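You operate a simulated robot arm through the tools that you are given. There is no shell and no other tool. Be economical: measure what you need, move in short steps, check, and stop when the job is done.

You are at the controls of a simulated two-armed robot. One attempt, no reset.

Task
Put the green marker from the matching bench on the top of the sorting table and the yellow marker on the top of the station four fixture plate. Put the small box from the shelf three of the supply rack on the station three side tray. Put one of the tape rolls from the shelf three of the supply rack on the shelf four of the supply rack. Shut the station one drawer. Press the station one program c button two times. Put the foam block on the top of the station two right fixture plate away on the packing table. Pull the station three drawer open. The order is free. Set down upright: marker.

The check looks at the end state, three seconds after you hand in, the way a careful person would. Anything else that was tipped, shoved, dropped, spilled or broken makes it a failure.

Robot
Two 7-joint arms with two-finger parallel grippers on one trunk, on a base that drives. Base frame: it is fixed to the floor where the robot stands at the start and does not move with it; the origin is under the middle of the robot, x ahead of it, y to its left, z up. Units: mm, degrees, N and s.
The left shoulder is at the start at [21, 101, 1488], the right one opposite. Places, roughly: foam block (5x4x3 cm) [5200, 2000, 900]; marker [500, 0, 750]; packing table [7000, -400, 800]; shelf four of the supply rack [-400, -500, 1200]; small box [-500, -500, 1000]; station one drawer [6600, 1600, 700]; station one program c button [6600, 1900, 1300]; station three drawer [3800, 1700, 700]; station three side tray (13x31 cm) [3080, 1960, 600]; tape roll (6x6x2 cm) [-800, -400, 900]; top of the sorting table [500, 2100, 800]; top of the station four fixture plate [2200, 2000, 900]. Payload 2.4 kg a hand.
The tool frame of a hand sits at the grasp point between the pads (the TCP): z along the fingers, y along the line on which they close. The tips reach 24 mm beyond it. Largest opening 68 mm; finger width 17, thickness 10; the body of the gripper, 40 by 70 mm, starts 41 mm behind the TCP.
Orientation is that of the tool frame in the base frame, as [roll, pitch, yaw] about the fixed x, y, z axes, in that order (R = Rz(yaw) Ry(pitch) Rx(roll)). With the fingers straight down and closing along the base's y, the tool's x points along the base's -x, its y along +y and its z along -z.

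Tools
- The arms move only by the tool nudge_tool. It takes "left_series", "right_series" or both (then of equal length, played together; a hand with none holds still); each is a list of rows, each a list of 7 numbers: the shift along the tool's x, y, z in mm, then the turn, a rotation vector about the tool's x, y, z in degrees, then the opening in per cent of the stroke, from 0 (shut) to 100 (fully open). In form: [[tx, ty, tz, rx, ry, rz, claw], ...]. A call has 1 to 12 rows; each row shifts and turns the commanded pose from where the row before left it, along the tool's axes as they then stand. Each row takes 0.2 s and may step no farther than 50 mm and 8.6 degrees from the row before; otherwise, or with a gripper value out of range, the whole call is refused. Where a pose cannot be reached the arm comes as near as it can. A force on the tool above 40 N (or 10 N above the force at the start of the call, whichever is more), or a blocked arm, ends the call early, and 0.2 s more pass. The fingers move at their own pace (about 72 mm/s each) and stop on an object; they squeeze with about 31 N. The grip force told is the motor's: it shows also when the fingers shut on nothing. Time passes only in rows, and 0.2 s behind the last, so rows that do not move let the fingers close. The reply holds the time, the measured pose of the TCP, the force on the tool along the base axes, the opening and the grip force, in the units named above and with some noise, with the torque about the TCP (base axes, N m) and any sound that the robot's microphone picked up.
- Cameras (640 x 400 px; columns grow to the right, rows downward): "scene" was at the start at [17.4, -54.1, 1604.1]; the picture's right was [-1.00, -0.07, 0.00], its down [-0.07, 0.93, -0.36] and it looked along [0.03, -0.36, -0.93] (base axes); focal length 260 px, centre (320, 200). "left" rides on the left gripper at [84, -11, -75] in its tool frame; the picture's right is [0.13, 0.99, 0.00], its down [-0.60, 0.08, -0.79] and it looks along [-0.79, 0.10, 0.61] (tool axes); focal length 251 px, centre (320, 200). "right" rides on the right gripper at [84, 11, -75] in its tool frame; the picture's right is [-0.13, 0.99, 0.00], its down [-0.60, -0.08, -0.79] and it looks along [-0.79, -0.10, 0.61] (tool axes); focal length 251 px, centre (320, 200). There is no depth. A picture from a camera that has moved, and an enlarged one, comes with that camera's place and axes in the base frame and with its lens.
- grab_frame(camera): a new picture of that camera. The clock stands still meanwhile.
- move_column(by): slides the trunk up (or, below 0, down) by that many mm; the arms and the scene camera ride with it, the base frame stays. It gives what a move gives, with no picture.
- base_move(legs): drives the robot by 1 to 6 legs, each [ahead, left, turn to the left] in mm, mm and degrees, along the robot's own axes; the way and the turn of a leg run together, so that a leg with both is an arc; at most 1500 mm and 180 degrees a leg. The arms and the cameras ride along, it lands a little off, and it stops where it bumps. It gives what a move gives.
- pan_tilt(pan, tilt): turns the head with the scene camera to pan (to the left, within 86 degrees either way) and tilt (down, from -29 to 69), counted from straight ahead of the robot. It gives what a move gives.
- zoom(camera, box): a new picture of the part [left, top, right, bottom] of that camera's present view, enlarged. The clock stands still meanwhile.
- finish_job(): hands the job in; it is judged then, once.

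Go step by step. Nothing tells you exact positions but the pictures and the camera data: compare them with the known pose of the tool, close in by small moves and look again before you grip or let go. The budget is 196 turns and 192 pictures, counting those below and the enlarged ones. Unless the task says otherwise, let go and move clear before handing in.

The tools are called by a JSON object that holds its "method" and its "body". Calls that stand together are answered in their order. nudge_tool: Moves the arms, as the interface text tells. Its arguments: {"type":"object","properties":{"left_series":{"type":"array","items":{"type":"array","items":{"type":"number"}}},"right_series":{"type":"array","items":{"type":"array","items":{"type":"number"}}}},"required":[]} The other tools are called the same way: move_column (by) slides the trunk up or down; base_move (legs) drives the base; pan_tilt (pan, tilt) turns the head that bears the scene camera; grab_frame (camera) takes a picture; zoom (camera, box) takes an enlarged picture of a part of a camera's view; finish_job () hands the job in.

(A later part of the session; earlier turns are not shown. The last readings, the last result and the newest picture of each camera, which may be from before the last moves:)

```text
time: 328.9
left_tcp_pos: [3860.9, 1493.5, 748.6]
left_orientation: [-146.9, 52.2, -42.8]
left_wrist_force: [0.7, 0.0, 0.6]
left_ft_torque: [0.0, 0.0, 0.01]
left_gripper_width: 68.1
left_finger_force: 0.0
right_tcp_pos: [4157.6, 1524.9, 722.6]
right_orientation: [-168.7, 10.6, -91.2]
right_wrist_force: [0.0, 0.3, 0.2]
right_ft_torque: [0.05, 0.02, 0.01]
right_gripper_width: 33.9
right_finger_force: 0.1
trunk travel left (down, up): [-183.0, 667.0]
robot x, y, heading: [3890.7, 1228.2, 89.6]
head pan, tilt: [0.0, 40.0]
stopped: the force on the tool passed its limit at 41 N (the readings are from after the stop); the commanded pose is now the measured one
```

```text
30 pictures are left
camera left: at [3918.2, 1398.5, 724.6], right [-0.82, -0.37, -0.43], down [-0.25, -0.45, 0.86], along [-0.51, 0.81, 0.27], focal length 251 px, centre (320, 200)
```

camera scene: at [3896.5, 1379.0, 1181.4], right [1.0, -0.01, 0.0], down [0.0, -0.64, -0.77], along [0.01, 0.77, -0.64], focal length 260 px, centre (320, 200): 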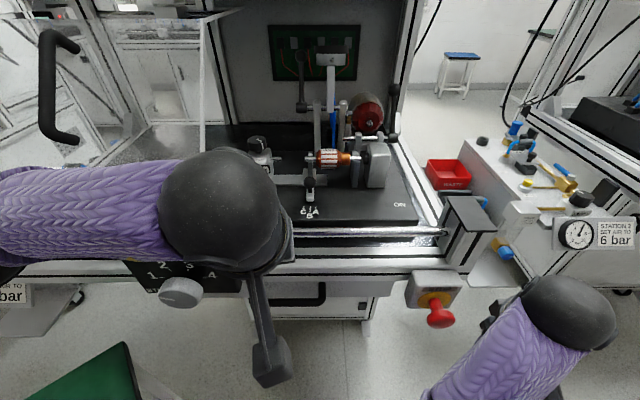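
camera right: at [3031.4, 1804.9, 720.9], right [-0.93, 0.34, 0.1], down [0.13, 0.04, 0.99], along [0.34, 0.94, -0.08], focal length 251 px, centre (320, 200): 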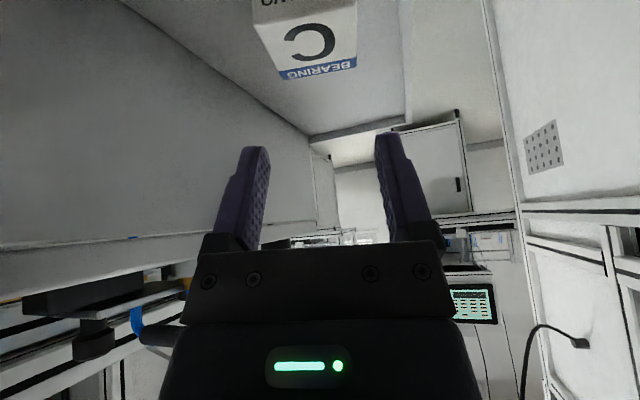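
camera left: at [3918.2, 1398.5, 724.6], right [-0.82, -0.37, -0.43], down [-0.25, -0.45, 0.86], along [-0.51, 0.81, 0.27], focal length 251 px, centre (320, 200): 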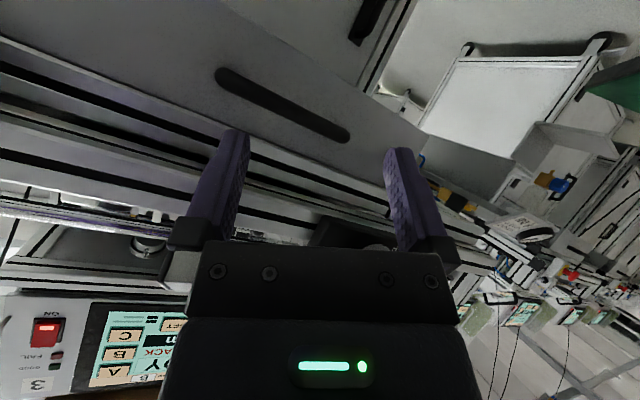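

The hand was too close to my body to finish the roll. Back the base 130 mm, extend the left hand forward, then complete the roll.

{"method": "base_move", "body": {"legs": [[-140, 0, 0]]}}

{"method": "nudge_tool", "body": {"left_series": [[-18, -14, 37, 0, 0, 0, 100], [-18, -14, 37, 0, 0, 0, 100], [-18, -14, 37, 0, 0, 0, 100], [0, 0, 0, 0, 0, -8, 100], [0, 0, 0, 0, 0, -8, 100], [0, 0, 0, 0, 0, -8, 100], [0, 0, 0, 0, 0, -8, 100], [0, 0, 0, 0, 0, -8, 100], [0, 0, 0, 0, 0, -8, 100], [0, 0, 0, 0, 0, -8, 100], [0, 0, 0, 0, 0, -7, 100], [0, 0, 0, 0, 0, 0, 100]]}}

{"method": "grab_frame", "body": {"camera": "left"}}

```text
time: 330.3
left_tcp_pos: [3860.1, 1355.7, 750.2]
left_orientation: [-146.7, 52.1, -42.6]
left_wrist_force: [0.2, 0.4, 0.3]
left_ft_torque: [-0.04, 0.0, 0.0]
left_gripper_width: 67.7
left_finger_force: 0.0
right_tcp_pos: [4156.8, 1386.0, 722.9]
right_orientation: [-168.8, 10.4, -91.1]
right_wrist_force: [-0.3, -0.6, 0.2]
right_ft_torque: [0.01, 0.01, -0.02]
right_gripper_width: 34.1
right_finger_force: 0.1
trunk travel left (down, up): [-183.0, 667.0]
robot x, y, heading: [3887.8, 1092.0, 89.8]
head pan, tilt: [0.0, 40.0]
```

```text
time: 332.9
left_tcp_pos: [3860.2, 1485.7, 750.2]
left_orientation: [-121.0, 3.4, 5.8]
left_wrist_force: [-0.7, 0.5, 0.5]
left_ft_torque: [0.01, 0.0, 0.02]
left_gripper_width: 68.3
left_finger_force: 0.2
right_tcp_pos: [4156.1, 1386.8, 723.0]
right_orientation: [-168.7, 10.4, -91.1]
right_wrist_force: [-0.5, 0.1, 0.5]
right_ft_torque: [-0.01, 0.04, 0.0]
right_gripper_width: 34.1
right_finger_force: 0.0
trunk travel left (down, up): [-183.0, 667.0]
robot x, y, heading: [3892.1, 1089.3, 90.1]
head pan, tilt: [0.0, 40.0]
```

```text
29 pictures are left
camera left: at [3953.4, 1435.6, 792.2], right [0.13, -0.5, -0.86], down [-0.51, -0.78, 0.38], along [-0.85, 0.39, -0.35], focal length 251 px, centre (320, 200)
```

left: 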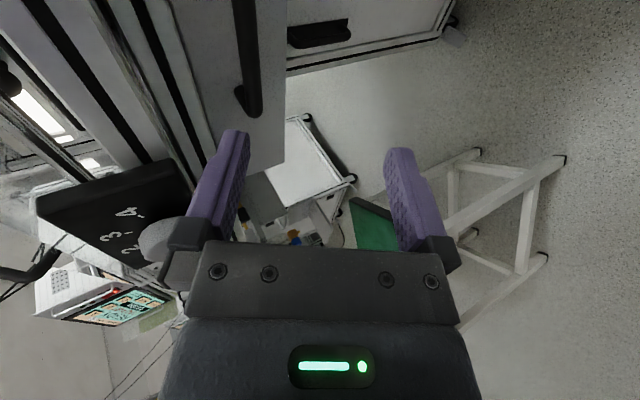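

The gripper is now sideways with the bar ahead: bar near (y≈1644, z≈722). Drive forward 110 mm and advance along the tool.

{"method": "base_move", "body": {"legs": [[110, 0, 0]]}}

{"method": "nudge_tool", "body": {"left_series": [[-4, 0, 14, 0, 0, 0, 100], [-4, 0, 14, 0, 0, 0, 100], [0, 0, 0, 0, 0, 0, 100]]}}

{"method": "grab_frame", "body": {"camera": "left"}}

```text
time: 334.1
left_tcp_pos: [3862.3, 1596.4, 748.9]
left_orientation: [-121.0, 3.5, 5.5]
left_wrist_force: [-0.2, 0.4, 0.1]
left_ft_torque: [0.01, -0.02, 0.02]
left_gripper_width: 67.9
left_finger_force: 0.0
right_tcp_pos: [4158.5, 1495.3, 721.1]
right_orientation: [-168.7, 10.5, -91.4]
right_wrist_force: [-0.5, -0.3, 0.2]
right_ft_torque: [-0.01, 0.03, -0.03]
right_gripper_width: 34.0
right_finger_force: 0.1
trunk travel left (down, up): [-183.0, 667.0]
robot x, y, heading: [3892.4, 1202.0, 89.7]
head pan, tilt: [0.0, 40.0]
```

```text
time: 334.8
left_tcp_pos: [3852.9, 1614.6, 738.3]
left_orientation: [-120.7, 3.4, 5.0]
left_wrist_force: [-1.9, -27.1, 15.3]
left_ft_torque: [1.35, -0.13, -0.07]
left_gripper_width: 67.3
left_finger_force: 0.0
right_tcp_pos: [4157.9, 1493.3, 724.9]
right_orientation: [-168.7, 10.9, -91.4]
right_wrist_force: [-0.6, -0.3, -0.4]
right_ft_torque: [0.0, 0.03, 0.0]
right_gripper_width: 33.9
right_finger_force: 0.0
trunk travel left (down, up): [-183.0, 667.0]
robot x, y, heading: [3887.8, 1195.8, 89.6]
head pan, tilt: [0.0, 40.0]
stopped in row 3 (left hand): the force on the tool passed its limit at 41 N (the readings are from after the stop); the commanded pose is now the measured one
```

```text
28 pictures are left
camera left: at [3945.9, 1563.4, 780.5], right [0.12, -0.5, -0.86], down [-0.52, -0.77, 0.37], along [-0.85, 0.4, -0.35], focal length 251 px, centre (320, 200)
```

left: 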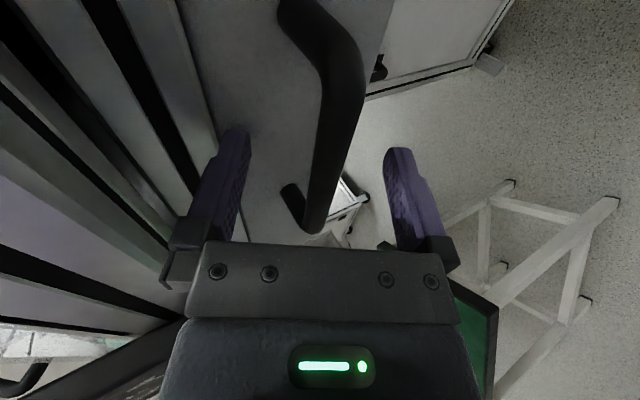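

The bar is between the fingers, but the upper finger touches the rail lip. Narrow the opening, shift down a little, and advance.

{"method": "nudge_tool", "body": {"left_series": [[0, 0, -10, 0, 0, 0, 100], [0, 4, 0, 0, 0, 0, 62], [0, 5, 0, 0, 0, 0, 62], [0, 0, 0, 0, 0, 0, 62], [0, 0, 10, 0, 0, 0, 62], [0, 0, 10, 0, 0, 0, 62], [0, 0, 8, 0, 0, 0, 62], [0, 0, 0, 0, 0, 0, 62]]}}

{"method": "grab_frame", "body": {"camera": "left"}}

```text
time: 336.4
left_tcp_pos: [3851.4, 1622.3, 722.8]
left_orientation: [-120.8, 3.2, 4.9]
left_wrist_force: [-6.4, -33.4, 19.7]
left_ft_torque: [1.19, -0.19, 0.0]
left_gripper_width: 42.6
left_finger_force: 0.1
right_tcp_pos: [4157.8, 1491.0, 725.3]
right_orientation: [-168.5, 10.9, -91.2]
right_wrist_force: [0.4, 0.1, 0.0]
right_ft_torque: [-0.01, 0.0, -0.01]
right_gripper_width: 33.7
right_finger_force: 0.1
trunk travel left (down, up): [-183.0, 667.0]
robot x, y, heading: [3892.7, 1197.4, 89.6]
head pan, tilt: [0.0, 40.0]
stopped in row 8 (left hand): the force on the tool passed its limit at 50 N (the readings are from after the stop); the commanded pose is now the measured one
```

```text
27 pictures are left
camera left: at [3944.3, 1569.7, 764.7], right [0.13, -0.5, -0.86], down [-0.52, -0.77, 0.37], along [-0.84, 0.4, -0.36], focal length 251 px, centre (320, 200)
```

left: 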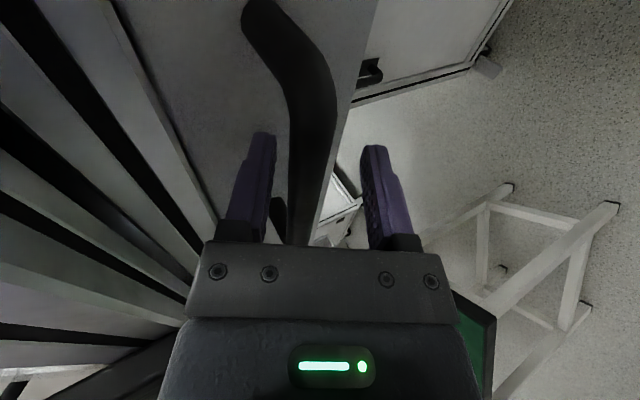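

The bar now lies between the fingers at the TCP. Ease back slightly and close on it.

{"method": "nudge_tool", "body": {"left_series": [[0, 0, -4, 0, 0, 0, 62], [0, 0, 0, 0, 0, 0, 30], [0, 0, 0, 0, 0, 0, 10], [0, 0, 0, 0, 0, 0, 10], [0, 0, 0, 0, 0, 0, 10]]}}

{"method": "grab_frame", "body": {"camera": "left"}}

```text
time: 337.6
left_tcp_pos: [3852.7, 1621.9, 723.6]
left_orientation: [-120.9, 3.2, 4.8]
left_wrist_force: [-0.5, 2.8, 23.1]
left_ft_torque: [0.08, -0.23, 0.07]
left_gripper_width: 23.8
left_finger_force: 10.8
right_tcp_pos: [4158.8, 1493.7, 722.8]
right_orientation: [-168.7, 10.6, -91.4]
right_wrist_force: [0.5, -0.6, -0.5]
right_ft_torque: [-0.03, -0.02, -0.01]
right_gripper_width: 33.8
right_finger_force: 0.0
trunk travel left (down, up): [-183.0, 667.0]
robot x, y, heading: [3890.7, 1197.4, 89.7]
head pan, tilt: [0.0, 40.0]
```

```text
26 pictures are left
camera left: at [3945.0, 1569.8, 765.5], right [0.12, -0.5, -0.86], down [-0.52, -0.77, 0.37], along [-0.84, 0.4, -0.36], focal length 251 px, centre (320, 200)
```

left: 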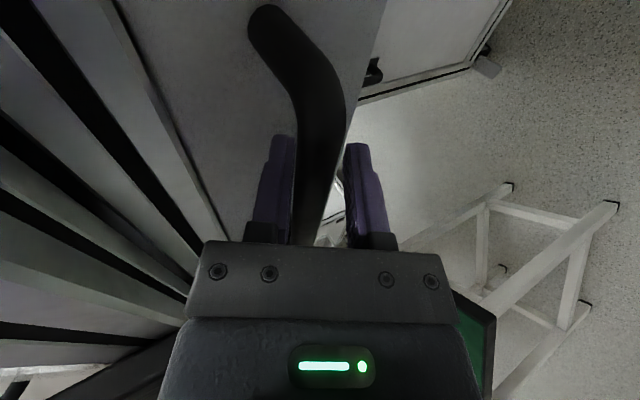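

Gripping the bar. Close fully, then pull by driving backward.

{"method": "nudge_tool", "body": {"left_series": [[0, -3, 0, 0, 0, 0, 5], [0, 0, 0, 0, 0, 0, 5], [0, 0, 0, 0, 0, 0, 5]]}}

{"method": "base_move", "body": {"legs": [[-220, 0, 0]]}}

{"method": "grab_frame", "body": {"camera": "scene"}}

```text
time: 338.4
left_tcp_pos: [3852.0, 1622.2, 725.8]
left_orientation: [-120.8, 3.2, 4.9]
left_wrist_force: [2.0, 2.7, 21.1]
left_ft_torque: [-0.01, -0.19, -0.1]
left_gripper_width: 19.0
left_finger_force: 9.9
right_tcp_pos: [4159.3, 1494.4, 723.7]
right_orientation: [-168.7, 10.5, -91.5]
right_wrist_force: [0.7, -0.2, -0.3]
right_ft_torque: [-0.04, -0.04, -0.01]
right_gripper_width: 34.0
right_finger_force: 0.1
trunk travel left (down, up): [-183.0, 667.0]
robot x, y, heading: [3895.2, 1199.7, 89.8]
head pan, tilt: [0.0, 40.0]
```

```text
time: 340.1
left_tcp_pos: [3849.3, 1404.4, 725.5]
left_orientation: [-120.9, 3.2, 5.2]
left_wrist_force: [-6.4, 15.6, 30.2]
left_ft_torque: [0.22, 0.1, 0.42]
left_gripper_width: 30.6
left_finger_force: 16.9
right_tcp_pos: [4156.6, 1276.4, 723.5]
right_orientation: [-168.6, 10.6, -91.2]
right_wrist_force: [-0.1, -0.7, -1.2]
right_ft_torque: [0.0, 0.01, -0.02]
right_gripper_width: 34.0
right_finger_force: 0.0
trunk travel left (down, up): [-183.0, 667.0]
robot x, y, heading: [3889.9, 980.5, 89.9]
head pan, tilt: [0.0, 40.0]
```

```text
25 pictures are left
camera scene: at [3892.4, 1143.6, 1118.4], right [1.0, 0.0, 0.0], down [0.0, -0.64, -0.77], along [0.0, 0.77, -0.64], focal length 260 px, centre (320, 200)
```

scene: 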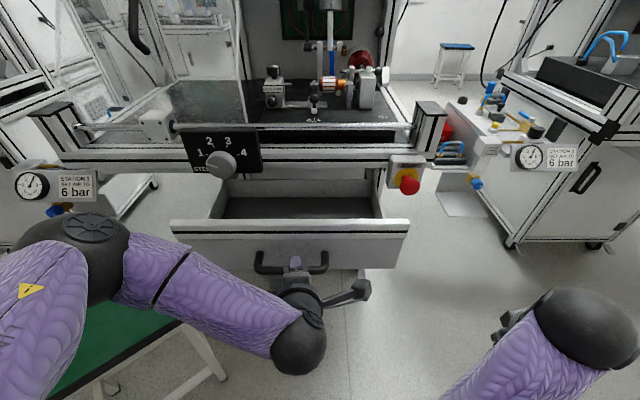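

The drawer is open about 200 mm. Release the handle and back away along the tool.

{"method": "nudge_tool", "body": {"left_series": [[0, 0, 0, 0, 0, 0, 60], [0, 0, 0, 0, 0, 0, 100], [0, 0, 0, 0, 0, 0, 100], [0, 0, -20, 0, 0, 0, 100], [0, 0, -30, 0, 0, 0, 100], [0, 0, -30, 0, 0, 0, 100]]}}

{"method": "base_move", "body": {"legs": [[-180, 0, 0]]}}

{"method": "zoom", "body": {"camera": "scene", "box": [160, 110, 440, 300]}}

```text
time: 341.5
left_tcp_pos: [3859.0, 1335.6, 766.1]
left_orientation: [-121.0, 3.3, 5.2]
left_wrist_force: [0.1, 0.2, 0.2]
left_ft_torque: [0.01, 0.01, 0.02]
left_gripper_width: 68.3
left_finger_force: 0.0
right_tcp_pos: [4155.7, 1275.4, 723.5]
right_orientation: [-168.7, 10.6, -91.3]
right_wrist_force: [-0.6, 0.0, -0.3]
right_ft_torque: [-0.01, 0.0, -0.02]
right_gripper_width: 34.3
right_finger_force: 0.1
trunk travel left (down, up): [-183.0, 667.0]
robot x, y, heading: [3889.3, 979.1, 89.9]
head pan, tilt: [0.0, 40.0]
```

```text
time: 343.0
left_tcp_pos: [3857.3, 1160.1, 767.0]
left_orientation: [-120.9, 3.2, 5.4]
left_wrist_force: [0.5, 0.4, 0.3]
left_ft_torque: [0.03, 0.04, -0.03]
left_gripper_width: 68.2
left_finger_force: 0.0
right_tcp_pos: [4155.6, 1099.5, 722.3]
right_orientation: [-168.7, 10.6, -91.0]
right_wrist_force: [0.2, -0.5, -0.5]
right_ft_torque: [0.01, 0.03, -0.04]
right_gripper_width: 33.9
right_finger_force: 0.0
trunk travel left (down, up): [-183.0, 667.0]
robot x, y, heading: [3889.0, 805.3, 89.8]
head pan, tilt: [0.0, 40.0]
```

```text
2.11 times, centred on (300, 205) of scene
camera zoom: at [3891.8, 967.1, 1118.1], right [1.0, 0.0, 0.0], down [0.0, -0.64, -0.77], along [0.0, 0.77, -0.64], focal length 548 px, centre (362, 190)
```

zoom: 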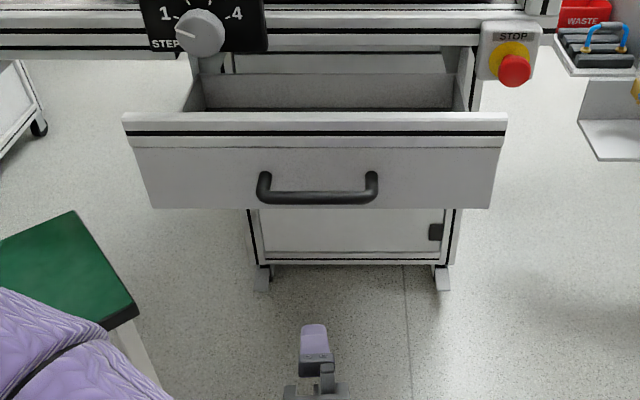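

Drawer three is open. I restore both hands to vertical and raise the trunk, then drive to station two.

{"method": "move_column", "body": {"by": 330}}

{"method": "nudge_tool", "body": {"left_series": [[0, 0, 0, 0, 0, 8.2, 60], [0, 0, 0, 0, 0, 8.2, 60], [0, 0, 0, 0, 0, 8.2, 60], [0, 0, 0, 0, 0, 8.2, 60], [0, 0, 0, 0, 0, 8.2, 60], [0, 0, 0, 0, 0, 8.2, 60], [0, 0, 0, 0, 0, 8.2, 60], [0, 0, 0, 0, 0, 8.2, 60], [0, 0, 0, 0, 0, 8.2, 60], [0, 0, 0, 0, 0, 8.2, 60], [0, 0, 0, 0, 0, 8.2, 60], [0, 0, 0, 0, 0, 0, 60]], "right_series": [[0, 25, 0, -6, 0, 0, 100], [0, 25, 0, -5.3, 0, 0, 100], [0, 25, 0, 0, 5.3, 0, 100], [0, 25, 0, 0, 5.3, 0, 100], [0, 0, 0, 0, 0, 0, 100], [0, 0, 0, 0, 0, 0, 100], [0, 0, 0, 0, 0, 0, 100], [0, 0, 0, 0, 0, 0, 100], [0, 0, 0, 0, 0, 0, 100], [0, 0, 0, 0, 0, 0, 100], [0, 0, 0, 0, 0, 0, 100], [0, 0, 0, 0, 0, 0, 100]]}}

{"method": "nudge_tool", "body": {"left_series": [[0, 0, 0, 0, 7.5, 0, 60], [0, 0, 0, 0, 7.5, 0, 60], [0, 0, 0, 0, 7.5, 0, 60], [0, 0, 0, 0, 7.5, 0, 60], [0, 0, 0, 0, 7.5, 0, 60], [0, 0, 0, 0, 7.5, 0, 60], [0, 0, 0, 0, 7.5, 0, 60], [0, 0, 0, 0, 7.5, 0, 60]]}}

{"method": "base_move", "body": {"legs": [[0, -1380, 0], [350, 0, 0]]}}

{"method": "pan_tilt", "body": {"pan": 0, "tilt": 35}}

{"method": "grab_frame", "body": {"camera": "scene"}}

```text
time: 346.2
left_tcp_pos: [3856.5, 1159.0, 1096.4]
left_orientation: [-121.0, 3.3, 5.4]
left_wrist_force: [-0.1, -0.3, 0.3]
left_ft_torque: [-0.01, 0.0, -0.04]
left_gripper_width: 68.1
left_finger_force: 0.1
right_tcp_pos: [4155.5, 1099.8, 1052.9]
right_orientation: [-168.8, 10.7, -91.0]
right_wrist_force: [0.3, -0.6, -0.6]
right_ft_torque: [0.0, -0.01, 0.01]
right_gripper_width: 33.8
right_finger_force: 0.0
trunk travel left (down, up): [-513.0, 337.0]
robot x, y, heading: [3891.4, 803.1, 90.1]
head pan, tilt: [0.0, 40.0]
```

```text
time: 348.8
left_tcp_pos: [3857.9, 1160.0, 1096.4]
left_orientation: [173.1, 59.0, -90.7]
left_wrist_force: [-0.3, -0.2, 0.2]
left_ft_torque: [0.0, 0.0, 0.03]
left_gripper_width: 40.9
left_finger_force: 0.1
right_tcp_pos: [4084.3, 1124.7, 1015.1]
right_orientation: [-177.2, 1.0, -92.1]
right_wrist_force: [0.1, -0.7, 0.3]
right_ft_torque: [-0.02, 0.04, -0.02]
right_gripper_width: 68.0
right_finger_force: 0.1
right hand out of reach, approached as far as the arm can: row 2, 3, 4
trunk travel left (down, up): [-513.0, 337.0]
robot x, y, heading: [3889.2, 803.9, 89.9]
head pan, tilt: [0.0, 40.0]
```

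```text
time: 350.6
left_tcp_pos: [3857.0, 1159.4, 1096.4]
left_orientation: [176.7, -1.0, -84.6]
left_wrist_force: [0.6, -0.5, 0.6]
left_ft_torque: [0.01, 0.0, -0.05]
left_gripper_width: 40.6
left_finger_force: 0.0
right_tcp_pos: [4086.3, 1123.4, 1013.2]
right_orientation: [-176.9, 0.7, -92.2]
right_wrist_force: [-0.3, -0.2, 0.8]
right_ft_torque: [-0.02, 0.0, 0.02]
right_gripper_width: 67.8
right_finger_force: 0.0
trunk travel left (down, up): [-513.0, 337.0]
robot x, y, heading: [3890.2, 804.8, 90.1]
head pan, tilt: [0.0, 40.0]
```

```text
time: 359.4
left_tcp_pos: [5257.7, 1488.6, 1095.0]
left_orientation: [176.6, -0.9, -86.1]
left_wrist_force: [-0.4, -0.2, 0.4]
left_ft_torque: [0.0, 0.02, -0.01]
left_gripper_width: 40.6
left_finger_force: 0.0
right_tcp_pos: [5484.4, 1446.7, 1011.9]
right_orientation: [-176.9, 0.6, -93.6]
right_wrist_force: [0.0, 0.1, 0.8]
right_ft_torque: [-0.02, -0.01, 0.01]
right_gripper_width: 67.9
right_finger_force: 0.1
trunk travel left (down, up): [-513.0, 337.0]
robot x, y, heading: [5281.9, 1132.2, 88.3]
head pan, tilt: [0.0, 40.0]
```

```text
time: 360.1
left_tcp_pos: [5258.0, 1487.8, 1096.0]
left_orientation: [176.6, -0.8, -86.0]
left_wrist_force: [0.4, 0.2, -0.3]
left_ft_torque: [0.0, 0.0, 0.02]
left_gripper_width: 41.0
left_finger_force: 0.1
right_tcp_pos: [5488.5, 1445.1, 1014.0]
right_orientation: [-176.4, 0.8, -93.8]
right_wrist_force: [0.4, 0.9, 0.2]
right_ft_torque: [0.0, -0.02, -0.01]
right_gripper_width: 68.0
right_finger_force: 0.1
trunk travel left (down, up): [-513.0, 337.0]
robot x, y, heading: [5282.4, 1130.5, 88.3]
head pan, tilt: [0.0, 35.0]
```

```text
23 pictures are left
camera scene: at [5285.8, 1240.4, 1459.1], right [1.0, -0.02, 0.0], down [-0.01, -0.57, -0.82], along [0.02, 0.82, -0.57], focal length 260 px, centre (320, 200)
```

scene: 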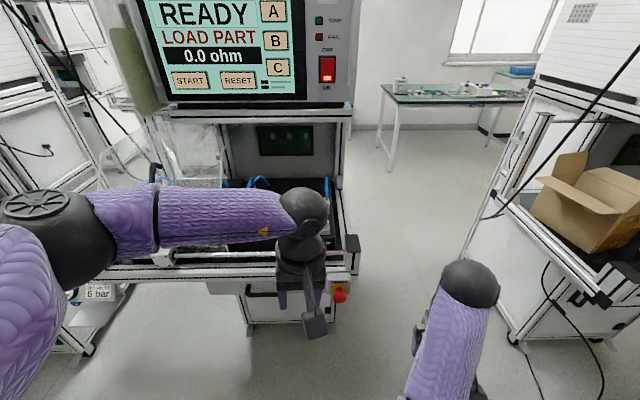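

Station two is ahead. Check its plates with the left wrist camera, which is nearly in front of the right plate.

{"method": "grab_frame", "body": {"camera": "left"}}

```text
22 pictures are left
camera left: at [5279.7, 1406.9, 1170.3], right [-0.98, -0.2, 0.06], down [-0.07, 0.61, 0.79], along [-0.19, 0.77, -0.61], focal length 251 px, centre (320, 200)
```

left: 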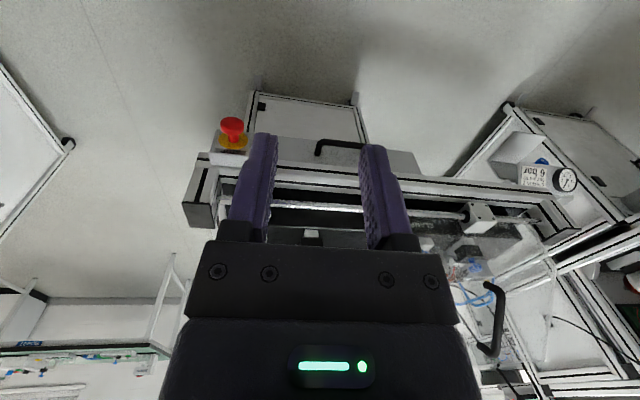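

{"method": "base_move", "body": {"legs": [[310, 25, 1.7]]}}

{"method": "pan_tilt", "body": {"pan": 0, "tilt": 52}}

{"method": "grab_frame", "body": {"camera": "scene"}}

{"method": "grab_frame", "body": {"camera": "left"}}

```text
time: 362.1
left_tcp_pos: [5227.6, 1795.5, 1096.6]
left_orientation: [176.6, -0.9, -84.5]
left_wrist_force: [-1.1, 0.2, 0.2]
left_ft_torque: [-0.02, -0.03, 0.01]
left_gripper_width: 40.6
left_finger_force: 0.1
right_tcp_pos: [5459.5, 1758.7, 1012.0]
right_orientation: [-176.4, 0.7, -92.4]
right_wrist_force: [-0.1, -0.5, 0.5]
right_ft_torque: [0.0, -0.01, -0.01]
right_gripper_width: 68.1
right_finger_force: 0.0
trunk travel left (down, up): [-513.0, 337.0]
robot x, y, heading: [5258.4, 1442.3, 89.9]
head pan, tilt: [0.0, 35.0]
```

```text
time: 362.9
left_tcp_pos: [5227.7, 1795.4, 1094.9]
left_orientation: [176.6, -1.0, -84.6]
left_wrist_force: [0.0, -0.1, -0.1]
left_ft_torque: [0.03, -0.04, -0.01]
left_gripper_width: 40.9
left_finger_force: 0.1
right_tcp_pos: [5461.3, 1757.2, 1013.5]
right_orientation: [-176.4, 0.8, -92.6]
right_wrist_force: [0.3, -0.1, 0.1]
right_ft_torque: [0.02, 0.03, 0.01]
right_gripper_width: 67.9
right_finger_force: 0.1
trunk travel left (down, up): [-513.0, 337.0]
robot x, y, heading: [5260.5, 1442.0, 90.1]
head pan, tilt: [0.0, 52.0]
```

```text
21 pictures are left
camera scene: at [5261.9, 1534.6, 1434.8], right [1.0, 0.0, 0.0], down [0.0, -0.79, -0.62], along [0.0, 0.62, -0.79], focal length 260 px, centre (320, 200)
```

scene: 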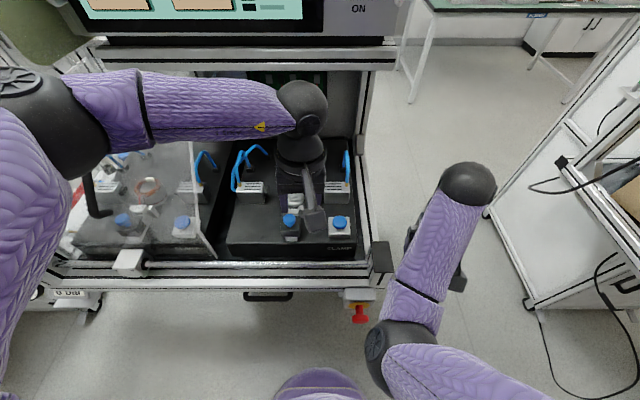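

```text
20 pictures are left
camera left: at [5251.7, 1713.8, 1170.3], right [-0.97, -0.22, 0.06], down [-0.09, 0.61, 0.79], along [-0.21, 0.76, -0.61], focal length 251 px, centre (320, 200)
```

left: 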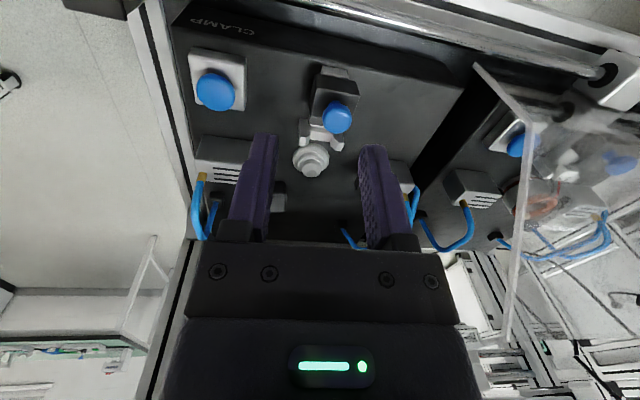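

The foam block must be behind my hand. Pull the left hand back and zoom on the plate.

{"method": "nudge_tool", "body": {"left_series": [[40, 20, 0, 0, 0, 0, 60], [40, 20, 0, 0, 0, 0, 60], [30, 20, 0, 0, 0, 0, 60], [0, 0, 0, 0, 0, 0, 60]]}}

{"method": "zoom", "body": {"camera": "scene", "box": [200, 120, 380, 270]}}

```text
time: 363.9
left_tcp_pos: [5179.3, 1680.4, 1101.0]
left_orientation: [176.5, -0.7, -84.6]
left_wrist_force: [0.2, -0.2, 0.7]
left_ft_torque: [0.04, -0.02, 0.02]
left_gripper_width: 40.7
left_finger_force: 0.1
right_tcp_pos: [5460.7, 1758.1, 1013.3]
right_orientation: [-176.2, 0.7, -92.5]
right_wrist_force: [-0.5, 0.6, 0.4]
right_ft_torque: [-0.01, -0.02, 0.02]
right_gripper_width: 68.2
right_finger_force: 0.1
trunk travel left (down, up): [-513.0, 337.0]
robot x, y, heading: [5258.0, 1435.5, 90.0]
head pan, tilt: [0.0, 52.0]
```

```text
2.67 times, centred on (290, 195) of scene
camera zoom: at [5262.0, 1534.6, 1434.8], right [1.0, 0.0, 0.0], down [0.0, -0.79, -0.62], along [0.0, 0.62, -0.79], focal length 694 px, centre (400, 213)
```

zoom: 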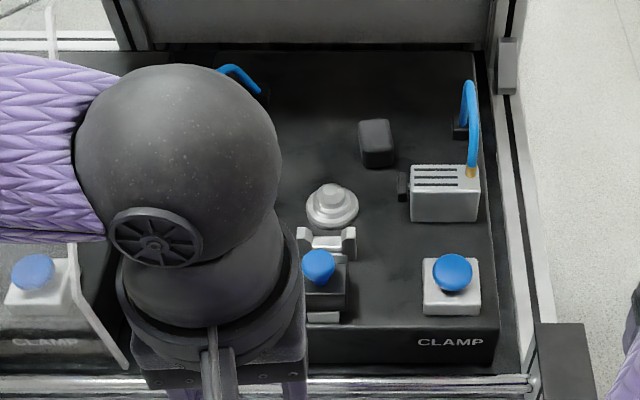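

The foam block is the dark grey piece at about (5239,2019) on the plate. I'll take it with the left hand pitched 35°, entering below the monitor shelf.

{"method": "base_move", "body": {"legs": [[80, -12, 0]]}}

{"method": "nudge_tool", "body": {"left_series": [[0, 0, 0, 0, -7, 0, 100], [0, 0, 0, 0, -7, 0, 100], [0, 0, 0, 0, -7, 0, 100], [0, 0, 0, 0, -7, 0, 100], [0, 0, 0, 3, -7, 0, 100], [0, 0, 0, 0, 0, 0, 100]]}}

{"method": "move_column", "body": {"by": -75}}

{"method": "nudge_tool", "body": {"left_series": [[-28, -11.5, 24, 0, 0, 0, 100], [-28, -11.5, 24, 0, 0, 0, 100], [-28, -11.5, 24, 0, 0, 0, 100], [-28, -11.5, 24, 0, 0, 0, 100], [-28, -11.5, 24, 0, 0, 0, 100], [0, 0, 0, 0, 0, 0, 100]]}}

{"method": "grab_frame", "body": {"camera": "left"}}

```text
time: 365.0
left_tcp_pos: [5191.7, 1760.5, 1101.2]
left_orientation: [176.5, -0.9, -84.6]
left_wrist_force: [0.6, 1.0, -0.2]
left_ft_torque: [-0.02, 0.0, -0.03]
left_gripper_width: 41.0
left_finger_force: 0.1
right_tcp_pos: [5473.7, 1838.1, 1013.2]
right_orientation: [-176.3, 0.7, -92.5]
right_wrist_force: [0.6, 0.6, -0.4]
right_ft_torque: [0.0, -0.02, 0.0]
right_gripper_width: 68.0
right_finger_force: 0.0
trunk travel left (down, up): [-513.0, 337.0]
robot x, y, heading: [5271.1, 1518.2, 90.1]
head pan, tilt: [0.0, 52.0]
```

```text
time: 366.4
left_tcp_pos: [5209.0, 1783.4, 1090.5]
left_orientation: [179.1, 34.0, -86.7]
left_wrist_force: [-0.2, 0.3, 0.4]
left_ft_torque: [-0.03, -0.01, 0.0]
left_gripper_width: 68.3
left_finger_force: 0.0
left hand out of reach, approached as far as the arm can: row 4, 5
right_tcp_pos: [5473.0, 1838.1, 1013.1]
right_orientation: [-176.3, 0.7, -92.6]
right_wrist_force: [0.7, -0.4, 0.0]
right_ft_torque: [-0.01, -0.02, -0.01]
right_gripper_width: 68.1
right_finger_force: 0.0
trunk travel left (down, up): [-513.0, 337.0]
robot x, y, heading: [5270.0, 1515.2, 90.2]
head pan, tilt: [0.0, 52.0]
```

```text
time: 367.5
left_tcp_pos: [5209.0, 1782.6, 1012.5]
left_orientation: [178.8, 33.3, -86.7]
left_wrist_force: [-0.1, -0.2, -0.8]
left_ft_torque: [0.06, 0.01, 0.01]
left_gripper_width: 68.2
left_finger_force: 0.1
right_tcp_pos: [5478.4, 1836.2, 938.5]
right_orientation: [-175.7, 0.8, -92.7]
right_wrist_force: [0.2, -0.2, 0.3]
right_ft_torque: [-0.01, 0.03, -0.01]
right_gripper_width: 67.9
right_finger_force: 0.1
trunk travel left (down, up): [-438.0, 412.0]
robot x, y, heading: [5272.7, 1518.5, 89.9]
head pan, tilt: [0.0, 52.0]
```

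```text
time: 368.2
left_tcp_pos: [5218.0, 1860.5, 999.6]
left_orientation: [177.7, 32.7, -86.3]
left_wrist_force: [-20.6, -5.4, 2.5]
left_ft_torque: [-0.36, 0.39, 0.18]
left_gripper_width: 68.2
left_finger_force: 0.0
right_tcp_pos: [5473.4, 1837.5, 941.8]
right_orientation: [-175.4, 1.0, -92.6]
right_wrist_force: [0.5, -0.6, 0.0]
right_ft_torque: [-0.01, -0.05, 0.01]
right_gripper_width: 68.1
right_finger_force: 0.0
trunk travel left (down, up): [-438.0, 412.0]
robot x, y, heading: [5270.1, 1521.8, 90.3]
head pan, tilt: [0.0, 52.0]
stopped in row 3 (left hand): the force on the tool passed its limit at 87 N (the readings are from after the stop); the commanded pose is now the measured one
```

```text
18 pictures are left
camera left: at [5239.3, 1750.5, 1015.5], right [-0.98, -0.2, -0.04], down [-0.05, 0.07, 1.0], along [-0.19, 0.98, -0.08], focal length 251 px, centre (320, 200)
```

left: 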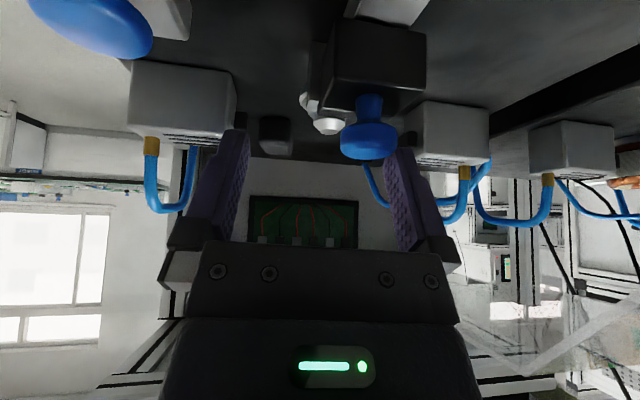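

The finger touched the clamp's tall blue knob. Shift off it, raise, and go in higher with a narrower opening.

{"method": "nudge_tool", "body": {"left_series": [[0, 5, 0, 0, 0, 0, 100], [-12, 3, -19, 0, 0, 0, 100], [-14, 0, -22, 0, 0, 0, 75], [0, 0, 0, 0, 0, 0, 75]]}}

{"method": "nudge_tool", "body": {"left_series": [[-28, -10, 18, 0, 0, 0, 75], [-28, -10, 18, 0, 0, 0, 75], [-28, -5, 18, 0, 0, 0, 75], [-28, 0, 18, 0, 0, 0, 75], [0, 0, 0, 0, 0, 0, 100]]}}

{"method": "grab_frame", "body": {"camera": "left"}}

```text
time: 369.2
left_tcp_pos: [5215.6, 1859.5, 1050.0]
left_orientation: [178.1, 32.8, -86.6]
left_wrist_force: [-0.3, -0.3, -1.0]
left_ft_torque: [0.01, 0.0, 0.02]
left_gripper_width: 51.1
left_finger_force: 0.0
right_tcp_pos: [5476.0, 1838.7, 939.1]
right_orientation: [-175.7, 0.9, -92.6]
right_wrist_force: [-0.1, 0.3, 0.3]
right_ft_torque: [0.0, -0.01, 0.0]
right_gripper_width: 67.6
right_finger_force: 0.0
trunk travel left (down, up): [-438.0, 412.0]
robot x, y, heading: [5270.2, 1518.3, 90.4]
head pan, tilt: [0.0, 52.0]
```

```text
time: 370.4
left_tcp_pos: [5230.4, 1996.2, 1048.5]
left_orientation: [177.9, 32.8, -86.6]
left_wrist_force: [0.1, 0.1, 0.1]
left_ft_torque: [-0.04, -0.02, 0.02]
left_gripper_width: 68.2
left_finger_force: 0.1
right_tcp_pos: [5474.9, 1838.2, 939.2]
right_orientation: [-175.6, 0.9, -92.6]
right_wrist_force: [-0.1, 0.4, 0.4]
right_ft_torque: [0.01, 0.02, -0.03]
right_gripper_width: 67.8
right_finger_force: 0.1
trunk travel left (down, up): [-438.0, 412.0]
robot x, y, heading: [5270.0, 1521.2, 90.0]
head pan, tilt: [0.0, 52.0]
```

```text
17 pictures are left
camera left: at [5251.7, 1886.4, 1064.1], right [-0.98, -0.19, -0.04], down [-0.05, 0.07, 1.0], along [-0.18, 0.98, -0.08], focal length 251 px, centre (320, 200)
```

left: 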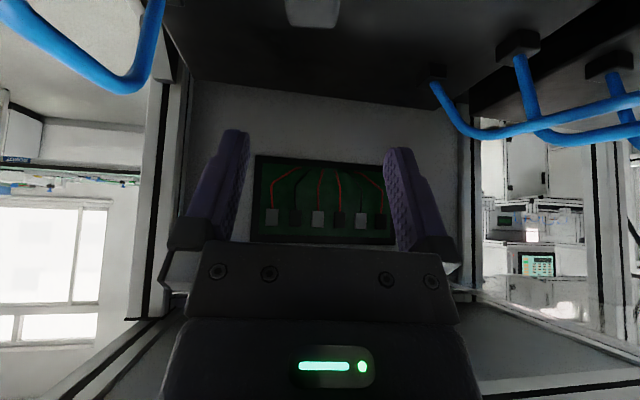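

Foam centre ~(5235,2004). Descend partway and verify.

{"method": "nudge_tool", "body": {"left_series": [[15, -2, 23, 0, 0, 0, 100], [15, -2, 23, 0, 0, 0, 100], [13, -1, 20, 0, 0, 0, 100], [0, 0, 0, 0, 0, 0, 100]]}}

{"method": "grab_frame", "body": {"camera": "left"}}

```text
time: 371.4
left_tcp_pos: [5232.8, 1994.9, 967.8]
left_orientation: [177.9, 32.7, -86.6]
left_wrist_force: [-0.3, 0.1, 0.5]
left_ft_torque: [0.0, -0.03, 0.04]
left_gripper_width: 68.0
left_finger_force: 0.1
right_tcp_pos: [5476.7, 1839.6, 939.6]
right_orientation: [-175.6, 0.8, -92.6]
right_wrist_force: [0.5, -0.3, 0.3]
right_ft_torque: [-0.01, 0.0, 0.03]
right_gripper_width: 68.0
right_finger_force: 0.1
trunk travel left (down, up): [-438.0, 412.0]
robot x, y, heading: [5275.3, 1517.8, 90.2]
head pan, tilt: [0.0, 52.0]
```

```text
16 pictures are left
camera left: at [5254.2, 1884.0, 983.8], right [-0.98, -0.19, -0.04], down [-0.05, 0.07, 1.0], along [-0.19, 0.98, -0.08], focal length 251 px, centre (320, 200)
```

left: 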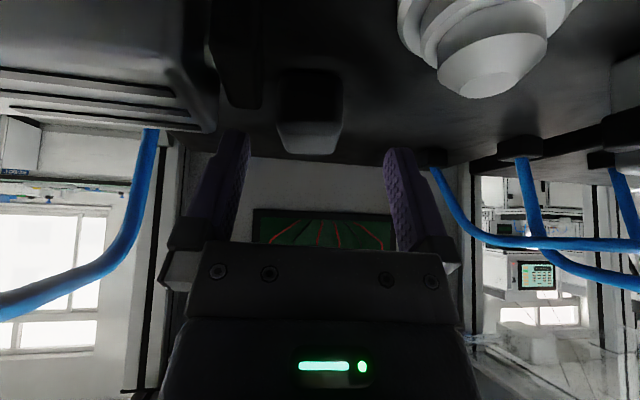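

Foam refined to about (5238,2018), top ≈940. Advance along the tool and close.

{"method": "nudge_tool", "body": {"left_series": [[0, -5, 11, 0, 0, 0, 100], [0, 0, 11, 0, 0, 0, 100], [0, 0, 9, 0, 0, 0, 100], [0, 0, 0, 0, 0, 0, 100], [0, 0, 0, 0, 0, 0, 50], [0, 0, 0, 0, 0, 0, 20], [0, 0, 0, 0, 0, 0, 20], [0, 0, 0, 0, 0, 0, 20]]}}

{"method": "grab_frame", "body": {"camera": "left"}}

```text
time: 373.2
left_tcp_pos: [5236.7, 2011.3, 941.9]
left_orientation: [177.8, 32.8, -86.5]
left_wrist_force: [0.4, 0.3, -0.2]
left_ft_torque: [0.02, 0.03, -0.02]
left_gripper_width: 31.6
left_finger_force: 31.1
right_tcp_pos: [5476.9, 1837.8, 939.0]
right_orientation: [-175.6, 0.9, -92.6]
right_wrist_force: [0.0, -0.4, 0.2]
right_ft_torque: [0.01, 0.01, -0.01]
right_gripper_width: 68.1
right_finger_force: 0.1
trunk travel left (down, up): [-438.0, 412.0]
robot x, y, heading: [5269.7, 1517.8, 90.1]
head pan, tilt: [0.0, 52.0]
```

```text
15 pictures are left
camera left: at [5257.0, 1901.6, 958.8], right [-0.98, -0.19, -0.04], down [-0.05, 0.07, 1.0], along [-0.18, 0.98, -0.08], focal length 251 px, centre (320, 200)
```

left: 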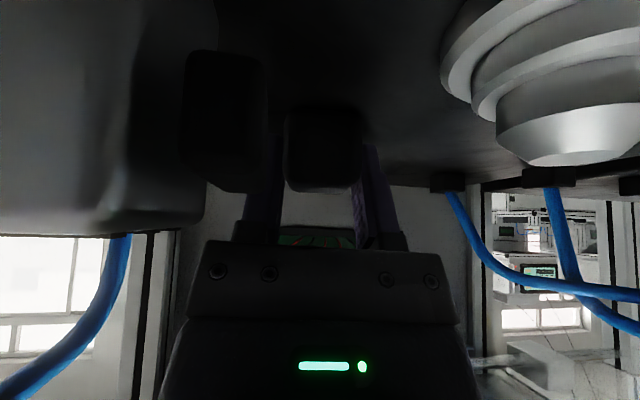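

Foam is gripped. Lift well clear, withdraw, and back off, then drive to station one.

{"method": "nudge_tool", "body": {"left_series": [[-11, 0, -17, 0, 0, 0, 20], [-18, 0, -28, 0, 0, 0, 20], [-18, 0, -28, 0, 0, 0, 20], [-16, 0, -25, 0, 0, 0, 20], [33, 0, -21, 0, 0, 0, 20], [33, 0, -21, 0, 0, 0, 20], [33, 0, -21, 0, 0, 0, 20], [33, 0, -21, 0, 0, 0, 20], [0, 0, 0, 0, 0, 0, 20]]}}

{"method": "base_move", "body": {"legs": [[-450, 0, 0], [0, -1330, 0]]}}

{"method": "pan_tilt", "body": {"pan": 0, "tilt": 28}}

{"method": "grab_frame", "body": {"camera": "scene"}}

```text
time: 375.2
left_tcp_pos: [5252.6, 1855.3, 1057.9]
left_orientation: [177.9, 32.8, -86.5]
left_wrist_force: [0.3, -0.2, 0.2]
left_ft_torque: [-0.02, 0.0, 0.01]
left_gripper_width: 30.7
left_finger_force: 31.0
right_tcp_pos: [5475.7, 1838.5, 938.6]
right_orientation: [-175.6, 0.9, -92.7]
right_wrist_force: [0.1, 0.4, 0.0]
right_ft_torque: [0.0, -0.01, -0.02]
right_gripper_width: 67.9
right_finger_force: 0.0
trunk travel left (down, up): [-438.0, 412.0]
robot x, y, heading: [5271.8, 1519.1, 90.3]
head pan, tilt: [0.0, 52.0]
```

```text
time: 384.2
left_tcp_pos: [6587.8, 1414.2, 1057.4]
left_orientation: [177.9, 32.8, -86.5]
left_wrist_force: [0.0, -0.9, 1.0]
left_ft_torque: [0.0, -0.05, 0.02]
left_gripper_width: 30.6
left_finger_force: 31.3
right_tcp_pos: [6811.2, 1396.6, 939.2]
right_orientation: [-175.6, 0.9, -92.6]
right_wrist_force: [-0.1, -0.3, 0.5]
right_ft_torque: [-0.01, 0.02, 0.01]
right_gripper_width: 68.2
right_finger_force: 0.0
trunk travel left (down, up): [-438.0, 412.0]
robot x, y, heading: [6605.6, 1078.8, 90.4]
head pan, tilt: [0.0, 52.0]
```

```text
time: 385.1
left_tcp_pos: [6587.9, 1414.5, 1057.8]
left_orientation: [178.0, 32.7, -86.7]
left_wrist_force: [-0.8, 0.2, 0.4]
left_ft_torque: [0.04, 0.01, -0.01]
left_gripper_width: 30.5
left_finger_force: 31.0
right_tcp_pos: [6811.5, 1397.3, 938.4]
right_orientation: [-175.5, 0.9, -92.6]
right_wrist_force: [0.4, 1.3, 0.1]
right_ft_torque: [-0.02, 0.01, 0.01]
right_gripper_width: 68.0
right_finger_force: 0.0
trunk travel left (down, up): [-438.0, 412.0]
robot x, y, heading: [6607.2, 1074.7, 90.3]
head pan, tilt: [0.0, 28.0]
```

```text
14 pictures are left
camera scene: at [6608.4, 1195.8, 1394.7], right [1.0, 0.0, 0.0], down [0.0, -0.47, -0.88], along [0.0, 0.88, -0.47], focal length 260 px, centre (320, 200)
```

scene: 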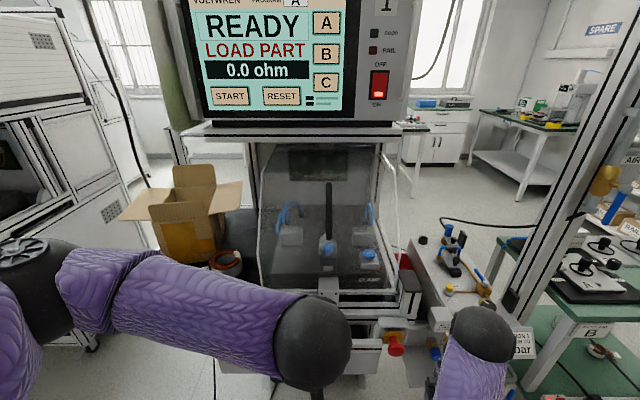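

The C button is near (6627,1950,1346). I close and pitch the right hand to point forward, raise the trunk, and approach.

{"method": "nudge_tool", "body": {"right_series": [[0, 5, 0, -4, -8, 0, 50], [0, 5, 0, 0, -8, 0, 0], [0, 5, 0, 0, -8, 0, 0], [0, 5, 0, 0, -8, 0, 0], [0, 5, 0, 0, -8, 0, 0], [0, 5, 0, 0, -8, 0, 0], [0, 5, 0, 0, -8, 0, 0], [0, 5, 0, 0, -8, 0, 0], [0, 5, 0, 0, -8, 0, 0], [0, 5, 0, 0, -8, 0, 0], [0, 0, 0, 0, 0, 0, 0]], "left_series": [[0, 0, 0, 0, 0, 0, 20], [0, 0, 0, 0, 0, 0, 20], [0, 0, 0, 0, 0, 0, 20], [0, 0, 0, 0, 0, 0, 20], [0, 0, 0, 0, 0, 0, 20], [0, 0, 0, 0, 0, 0, 20], [0, 0, 0, 0, 0, 0, 20], [0, 0, 0, 0, 0, 0, 20], [0, 0, 0, 0, 0, 0, 20], [0, 0, 0, 0, 0, 0, 20], [0, 0, 0, 0, 0, 0, 20]]}}

{"method": "move_column", "body": {"by": 350}}

```text
refused: row 1 steps farther than a row can; nothing moved
```

```text
time: 388.5
left_tcp_pos: [6588.1, 1414.4, 1407.2]
left_orientation: [177.9, 32.7, -86.5]
left_wrist_force: [0.6, 0.0, 0.3]
left_ft_torque: [-0.03, -0.01, -0.02]
left_gripper_width: 30.5
left_finger_force: 31.1
right_tcp_pos: [6811.4, 1396.8, 1288.9]
right_orientation: [-175.6, 0.9, -92.6]
right_wrist_force: [-1.1, 0.0, -0.3]
right_ft_torque: [0.03, -0.01, 0.02]
right_gripper_width: 68.0
right_finger_force: 0.0
trunk travel left (down, up): [-788.0, 62.0]
robot x, y, heading: [6608.5, 1075.0, 90.1]
head pan, tilt: [0.0, 28.0]
```

{"method": "nudge_tool", "body": {"right_series": [[0, 5, 0, -3, -7, 0, 50], [0, 5, 0, -2, -7.5, 0, 0], [0, 5, 0, 0, -8, 0, 0], [0, 5, 0, 0, -8, 0, 0], [0, 5, 0, 0, -8, 0, 0], [0, 5, 0, 0, -8, 0, 0], [0, 5, 0, 0, -8, 0, 0], [0, 5, 0, 0, -8, 0, 0], [0, 5, 0, 0, -8, 0, 0], [0, 5, 0, 0, -8, 0, 0], [0, 0, 0, 0, 0, 0, 0]]}}

```text
time: 389.4
left_tcp_pos: [6587.6, 1414.3, 1408.7]
left_orientation: [178.0, 32.8, -86.5]
left_wrist_force: [-0.2, -0.8, 0.1]
left_ft_torque: [-0.04, -0.02, -0.01]
left_gripper_width: 30.7
left_finger_force: 31.1
right_tcp_pos: [6823.2, 1447.5, 1357.7]
right_orientation: [-175.7, 36.4, -91.2]
right_wrist_force: [-0.4, -0.6, -0.5]
right_ft_torque: [-0.03, 0.01, 0.02]
right_gripper_width: 0.0
right_finger_force: 23.5
trunk travel left (down, up): [-788.0, 62.0]
robot x, y, heading: [6607.0, 1076.8, 90.3]
head pan, tilt: [0.0, 28.0]
stopped in row 4 (right hand): the arm was blocked; the commanded pose is now the measured one
```

{"method": "nudge_tool", "body": {"right_series": [[-32, 0, 24, 0, 0, 0, 0], [-32, 0, 24, 0, 0, 0, 0], [0, 0, 0, 0, -8, 0, 0], [0, 0, 0, 0, -8, 0, 0], [0, 0, 0, 0, -8, 0, 0], [0, 0, 0, 0, -8, 0, 0], [0, 0, 0, 0, -6, 0, 0], [0, 0, 0, 0, 0, 0, 0]]}}

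```text
time: 391.2
left_tcp_pos: [6587.7, 1414.8, 1408.3]
left_orientation: [177.9, 32.6, -86.4]
left_wrist_force: [0.5, -0.9, 0.0]
left_ft_torque: [0.04, 0.02, 0.02]
left_gripper_width: 30.6
left_finger_force: 30.6
right_tcp_pos: [6826.0, 1525.4, 1356.7]
right_orientation: [-168.9, 74.0, -83.1]
right_wrist_force: [0.2, -0.3, 0.9]
right_ft_torque: [-0.01, -0.01, 0.0]
right_gripper_width: 0.0
right_finger_force: 23.6
trunk travel left (down, up): [-788.0, 62.0]
robot x, y, heading: [6604.9, 1075.6, 90.1]
head pan, tilt: [0.0, 28.0]
```

The right fingers point forward. Drive so that they face the C button with a gap, and check with the wrist camera.

{"method": "base_move", "body": {"legs": [[0, 200, 0], [300, 0, 0]]}}

{"method": "grab_frame", "body": {"camera": "right"}}

```text
time: 394.4
left_tcp_pos: [6391.7, 1712.8, 1407.9]
left_orientation: [177.9, 32.6, -87.1]
left_wrist_force: [0.4, 0.4, 0.4]
left_ft_torque: [-0.01, 0.0, 0.0]
left_gripper_width: 30.7
left_finger_force: 30.7
right_tcp_pos: [6631.5, 1823.7, 1354.7]
right_orientation: [-169.0, 73.8, -83.6]
right_wrist_force: [-0.7, 0.1, 0.5]
right_ft_torque: [-0.01, 0.01, 0.03]
right_gripper_width: 0.0
right_finger_force: 23.7
trunk travel left (down, up): [-788.0, 62.0]
robot x, y, heading: [6404.1, 1376.0, 89.8]
head pan, tilt: [0.0, 28.0]
```

```text
13 pictures are left
camera right: at [6616.5, 1729.8, 1295.4], right [-0.99, 0.11, 0.07], down [-0.01, -0.6, 0.8], along [0.13, 0.79, 0.59], focal length 251 px, centre (320, 200)
```

right: 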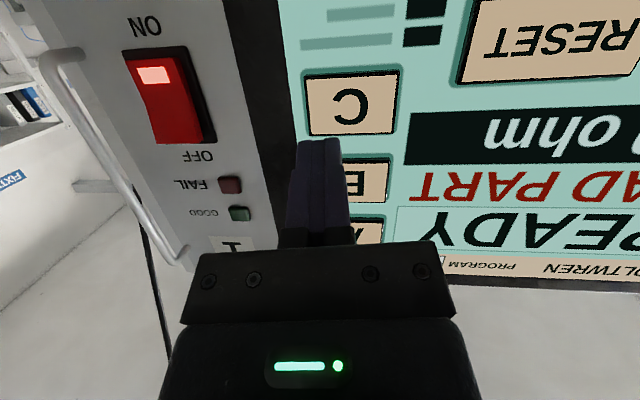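

C button triangulated at about (6617,1919,1348). Move the tip close, then press in gently.

{"method": "nudge_tool", "body": {"right_series": [[-8, 10, 26, 0, 0, 0, 0], [-8, 10, 26, 0, 0, 0, 0], [0, 0, 0, 0, 0, 0, 0]]}}

{"method": "grab_frame", "body": {"camera": "right"}}

```text
time: 395.2
left_tcp_pos: [6391.8, 1712.2, 1408.9]
left_orientation: [178.0, 32.8, -87.1]
left_wrist_force: [0.3, -0.4, 0.3]
left_ft_torque: [0.0, -0.02, 0.0]
left_gripper_width: 30.5
left_finger_force: 30.8
right_tcp_pos: [6615.8, 1879.8, 1354.4]
right_orientation: [-169.0, 73.9, -83.4]
right_wrist_force: [-0.8, -0.3, 0.1]
right_ft_torque: [-0.03, 0.0, 0.02]
right_gripper_width: 0.0
right_finger_force: 24.5
trunk travel left (down, up): [-788.0, 62.0]
robot x, y, heading: [6410.1, 1373.4, 89.8]
head pan, tilt: [0.0, 28.0]
```

```text
12 pictures are left
camera right: at [6601.6, 1785.7, 1295.0], right [-0.99, 0.11, 0.07], down [-0.01, -0.6, 0.8], along [0.13, 0.79, 0.6], focal length 251 px, centre (320, 200)
```

right: 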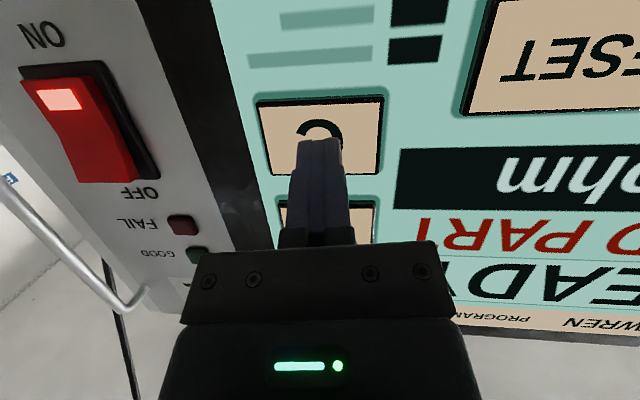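

Fingertip is on the C button. Press in slow steps.

{"method": "nudge_tool", "body": {"right_series": [[-1.4, 0.3, 4.8, 0, 0, 0, 0], [-1.4, 0.3, 4.8, 0, 0, 0, 0], [-0.8, 0.2, 2.9, 0, 0, 0, 0], [0, 0, 0, 0, 0, 0, 0]]}}

{"method": "nudge_tool", "body": {"right_series": [[-0.8, 0.2, 2.9, 0, 0, 0, 0], [-0.6, 0.1, 1.9, 0, 0, 0, 0], [0, 0, 0, 0, 0, 0, 0]]}}

```text
time: 396.2
left_tcp_pos: [6392.8, 1708.6, 1408.9]
left_orientation: [178.0, 33.0, -87.1]
left_wrist_force: [-0.2, -0.5, 0.0]
left_ft_torque: [-0.01, 0.03, -0.01]
left_gripper_width: 30.6
left_finger_force: 31.2
right_tcp_pos: [6615.6, 1887.9, 1356.5]
right_orientation: [-169.3, 73.8, -83.7]
right_wrist_force: [0.5, -28.8, -16.2]
right_ft_torque: [-0.33, -0.07, 0.08]
right_gripper_width: 0.1
right_finger_force: 23.5
trunk travel left (down, up): [-788.0, 62.0]
robot x, y, heading: [6405.8, 1373.7, 89.6]
head pan, tilt: [0.0, 28.0]
heard: click
```

```text
time: 396.7
left_tcp_pos: [6391.9, 1705.3, 1409.9]
left_orientation: [178.0, 33.0, -87.1]
left_wrist_force: [0.2, -0.5, 0.0]
left_ft_torque: [-0.02, 0.01, 0.03]
left_gripper_width: 30.6
left_finger_force: 31.1
right_tcp_pos: [6616.2, 1887.0, 1356.8]
right_orientation: [-169.4, 73.7, -84.1]
right_wrist_force: [0.4, -27.9, 4.8]
right_ft_torque: [0.16, 0.14, 0.06]
right_gripper_width: 0.2
right_finger_force: 23.2
trunk travel left (down, up): [-788.0, 62.0]
robot x, y, heading: [6407.0, 1375.4, 89.7]
head pan, tilt: [0.0, 28.0]
stopped in row 2 (right hand): the force on the tool passed its limit at 46 N (the readings are from after the stop); the commanded pose is now the measured one
```

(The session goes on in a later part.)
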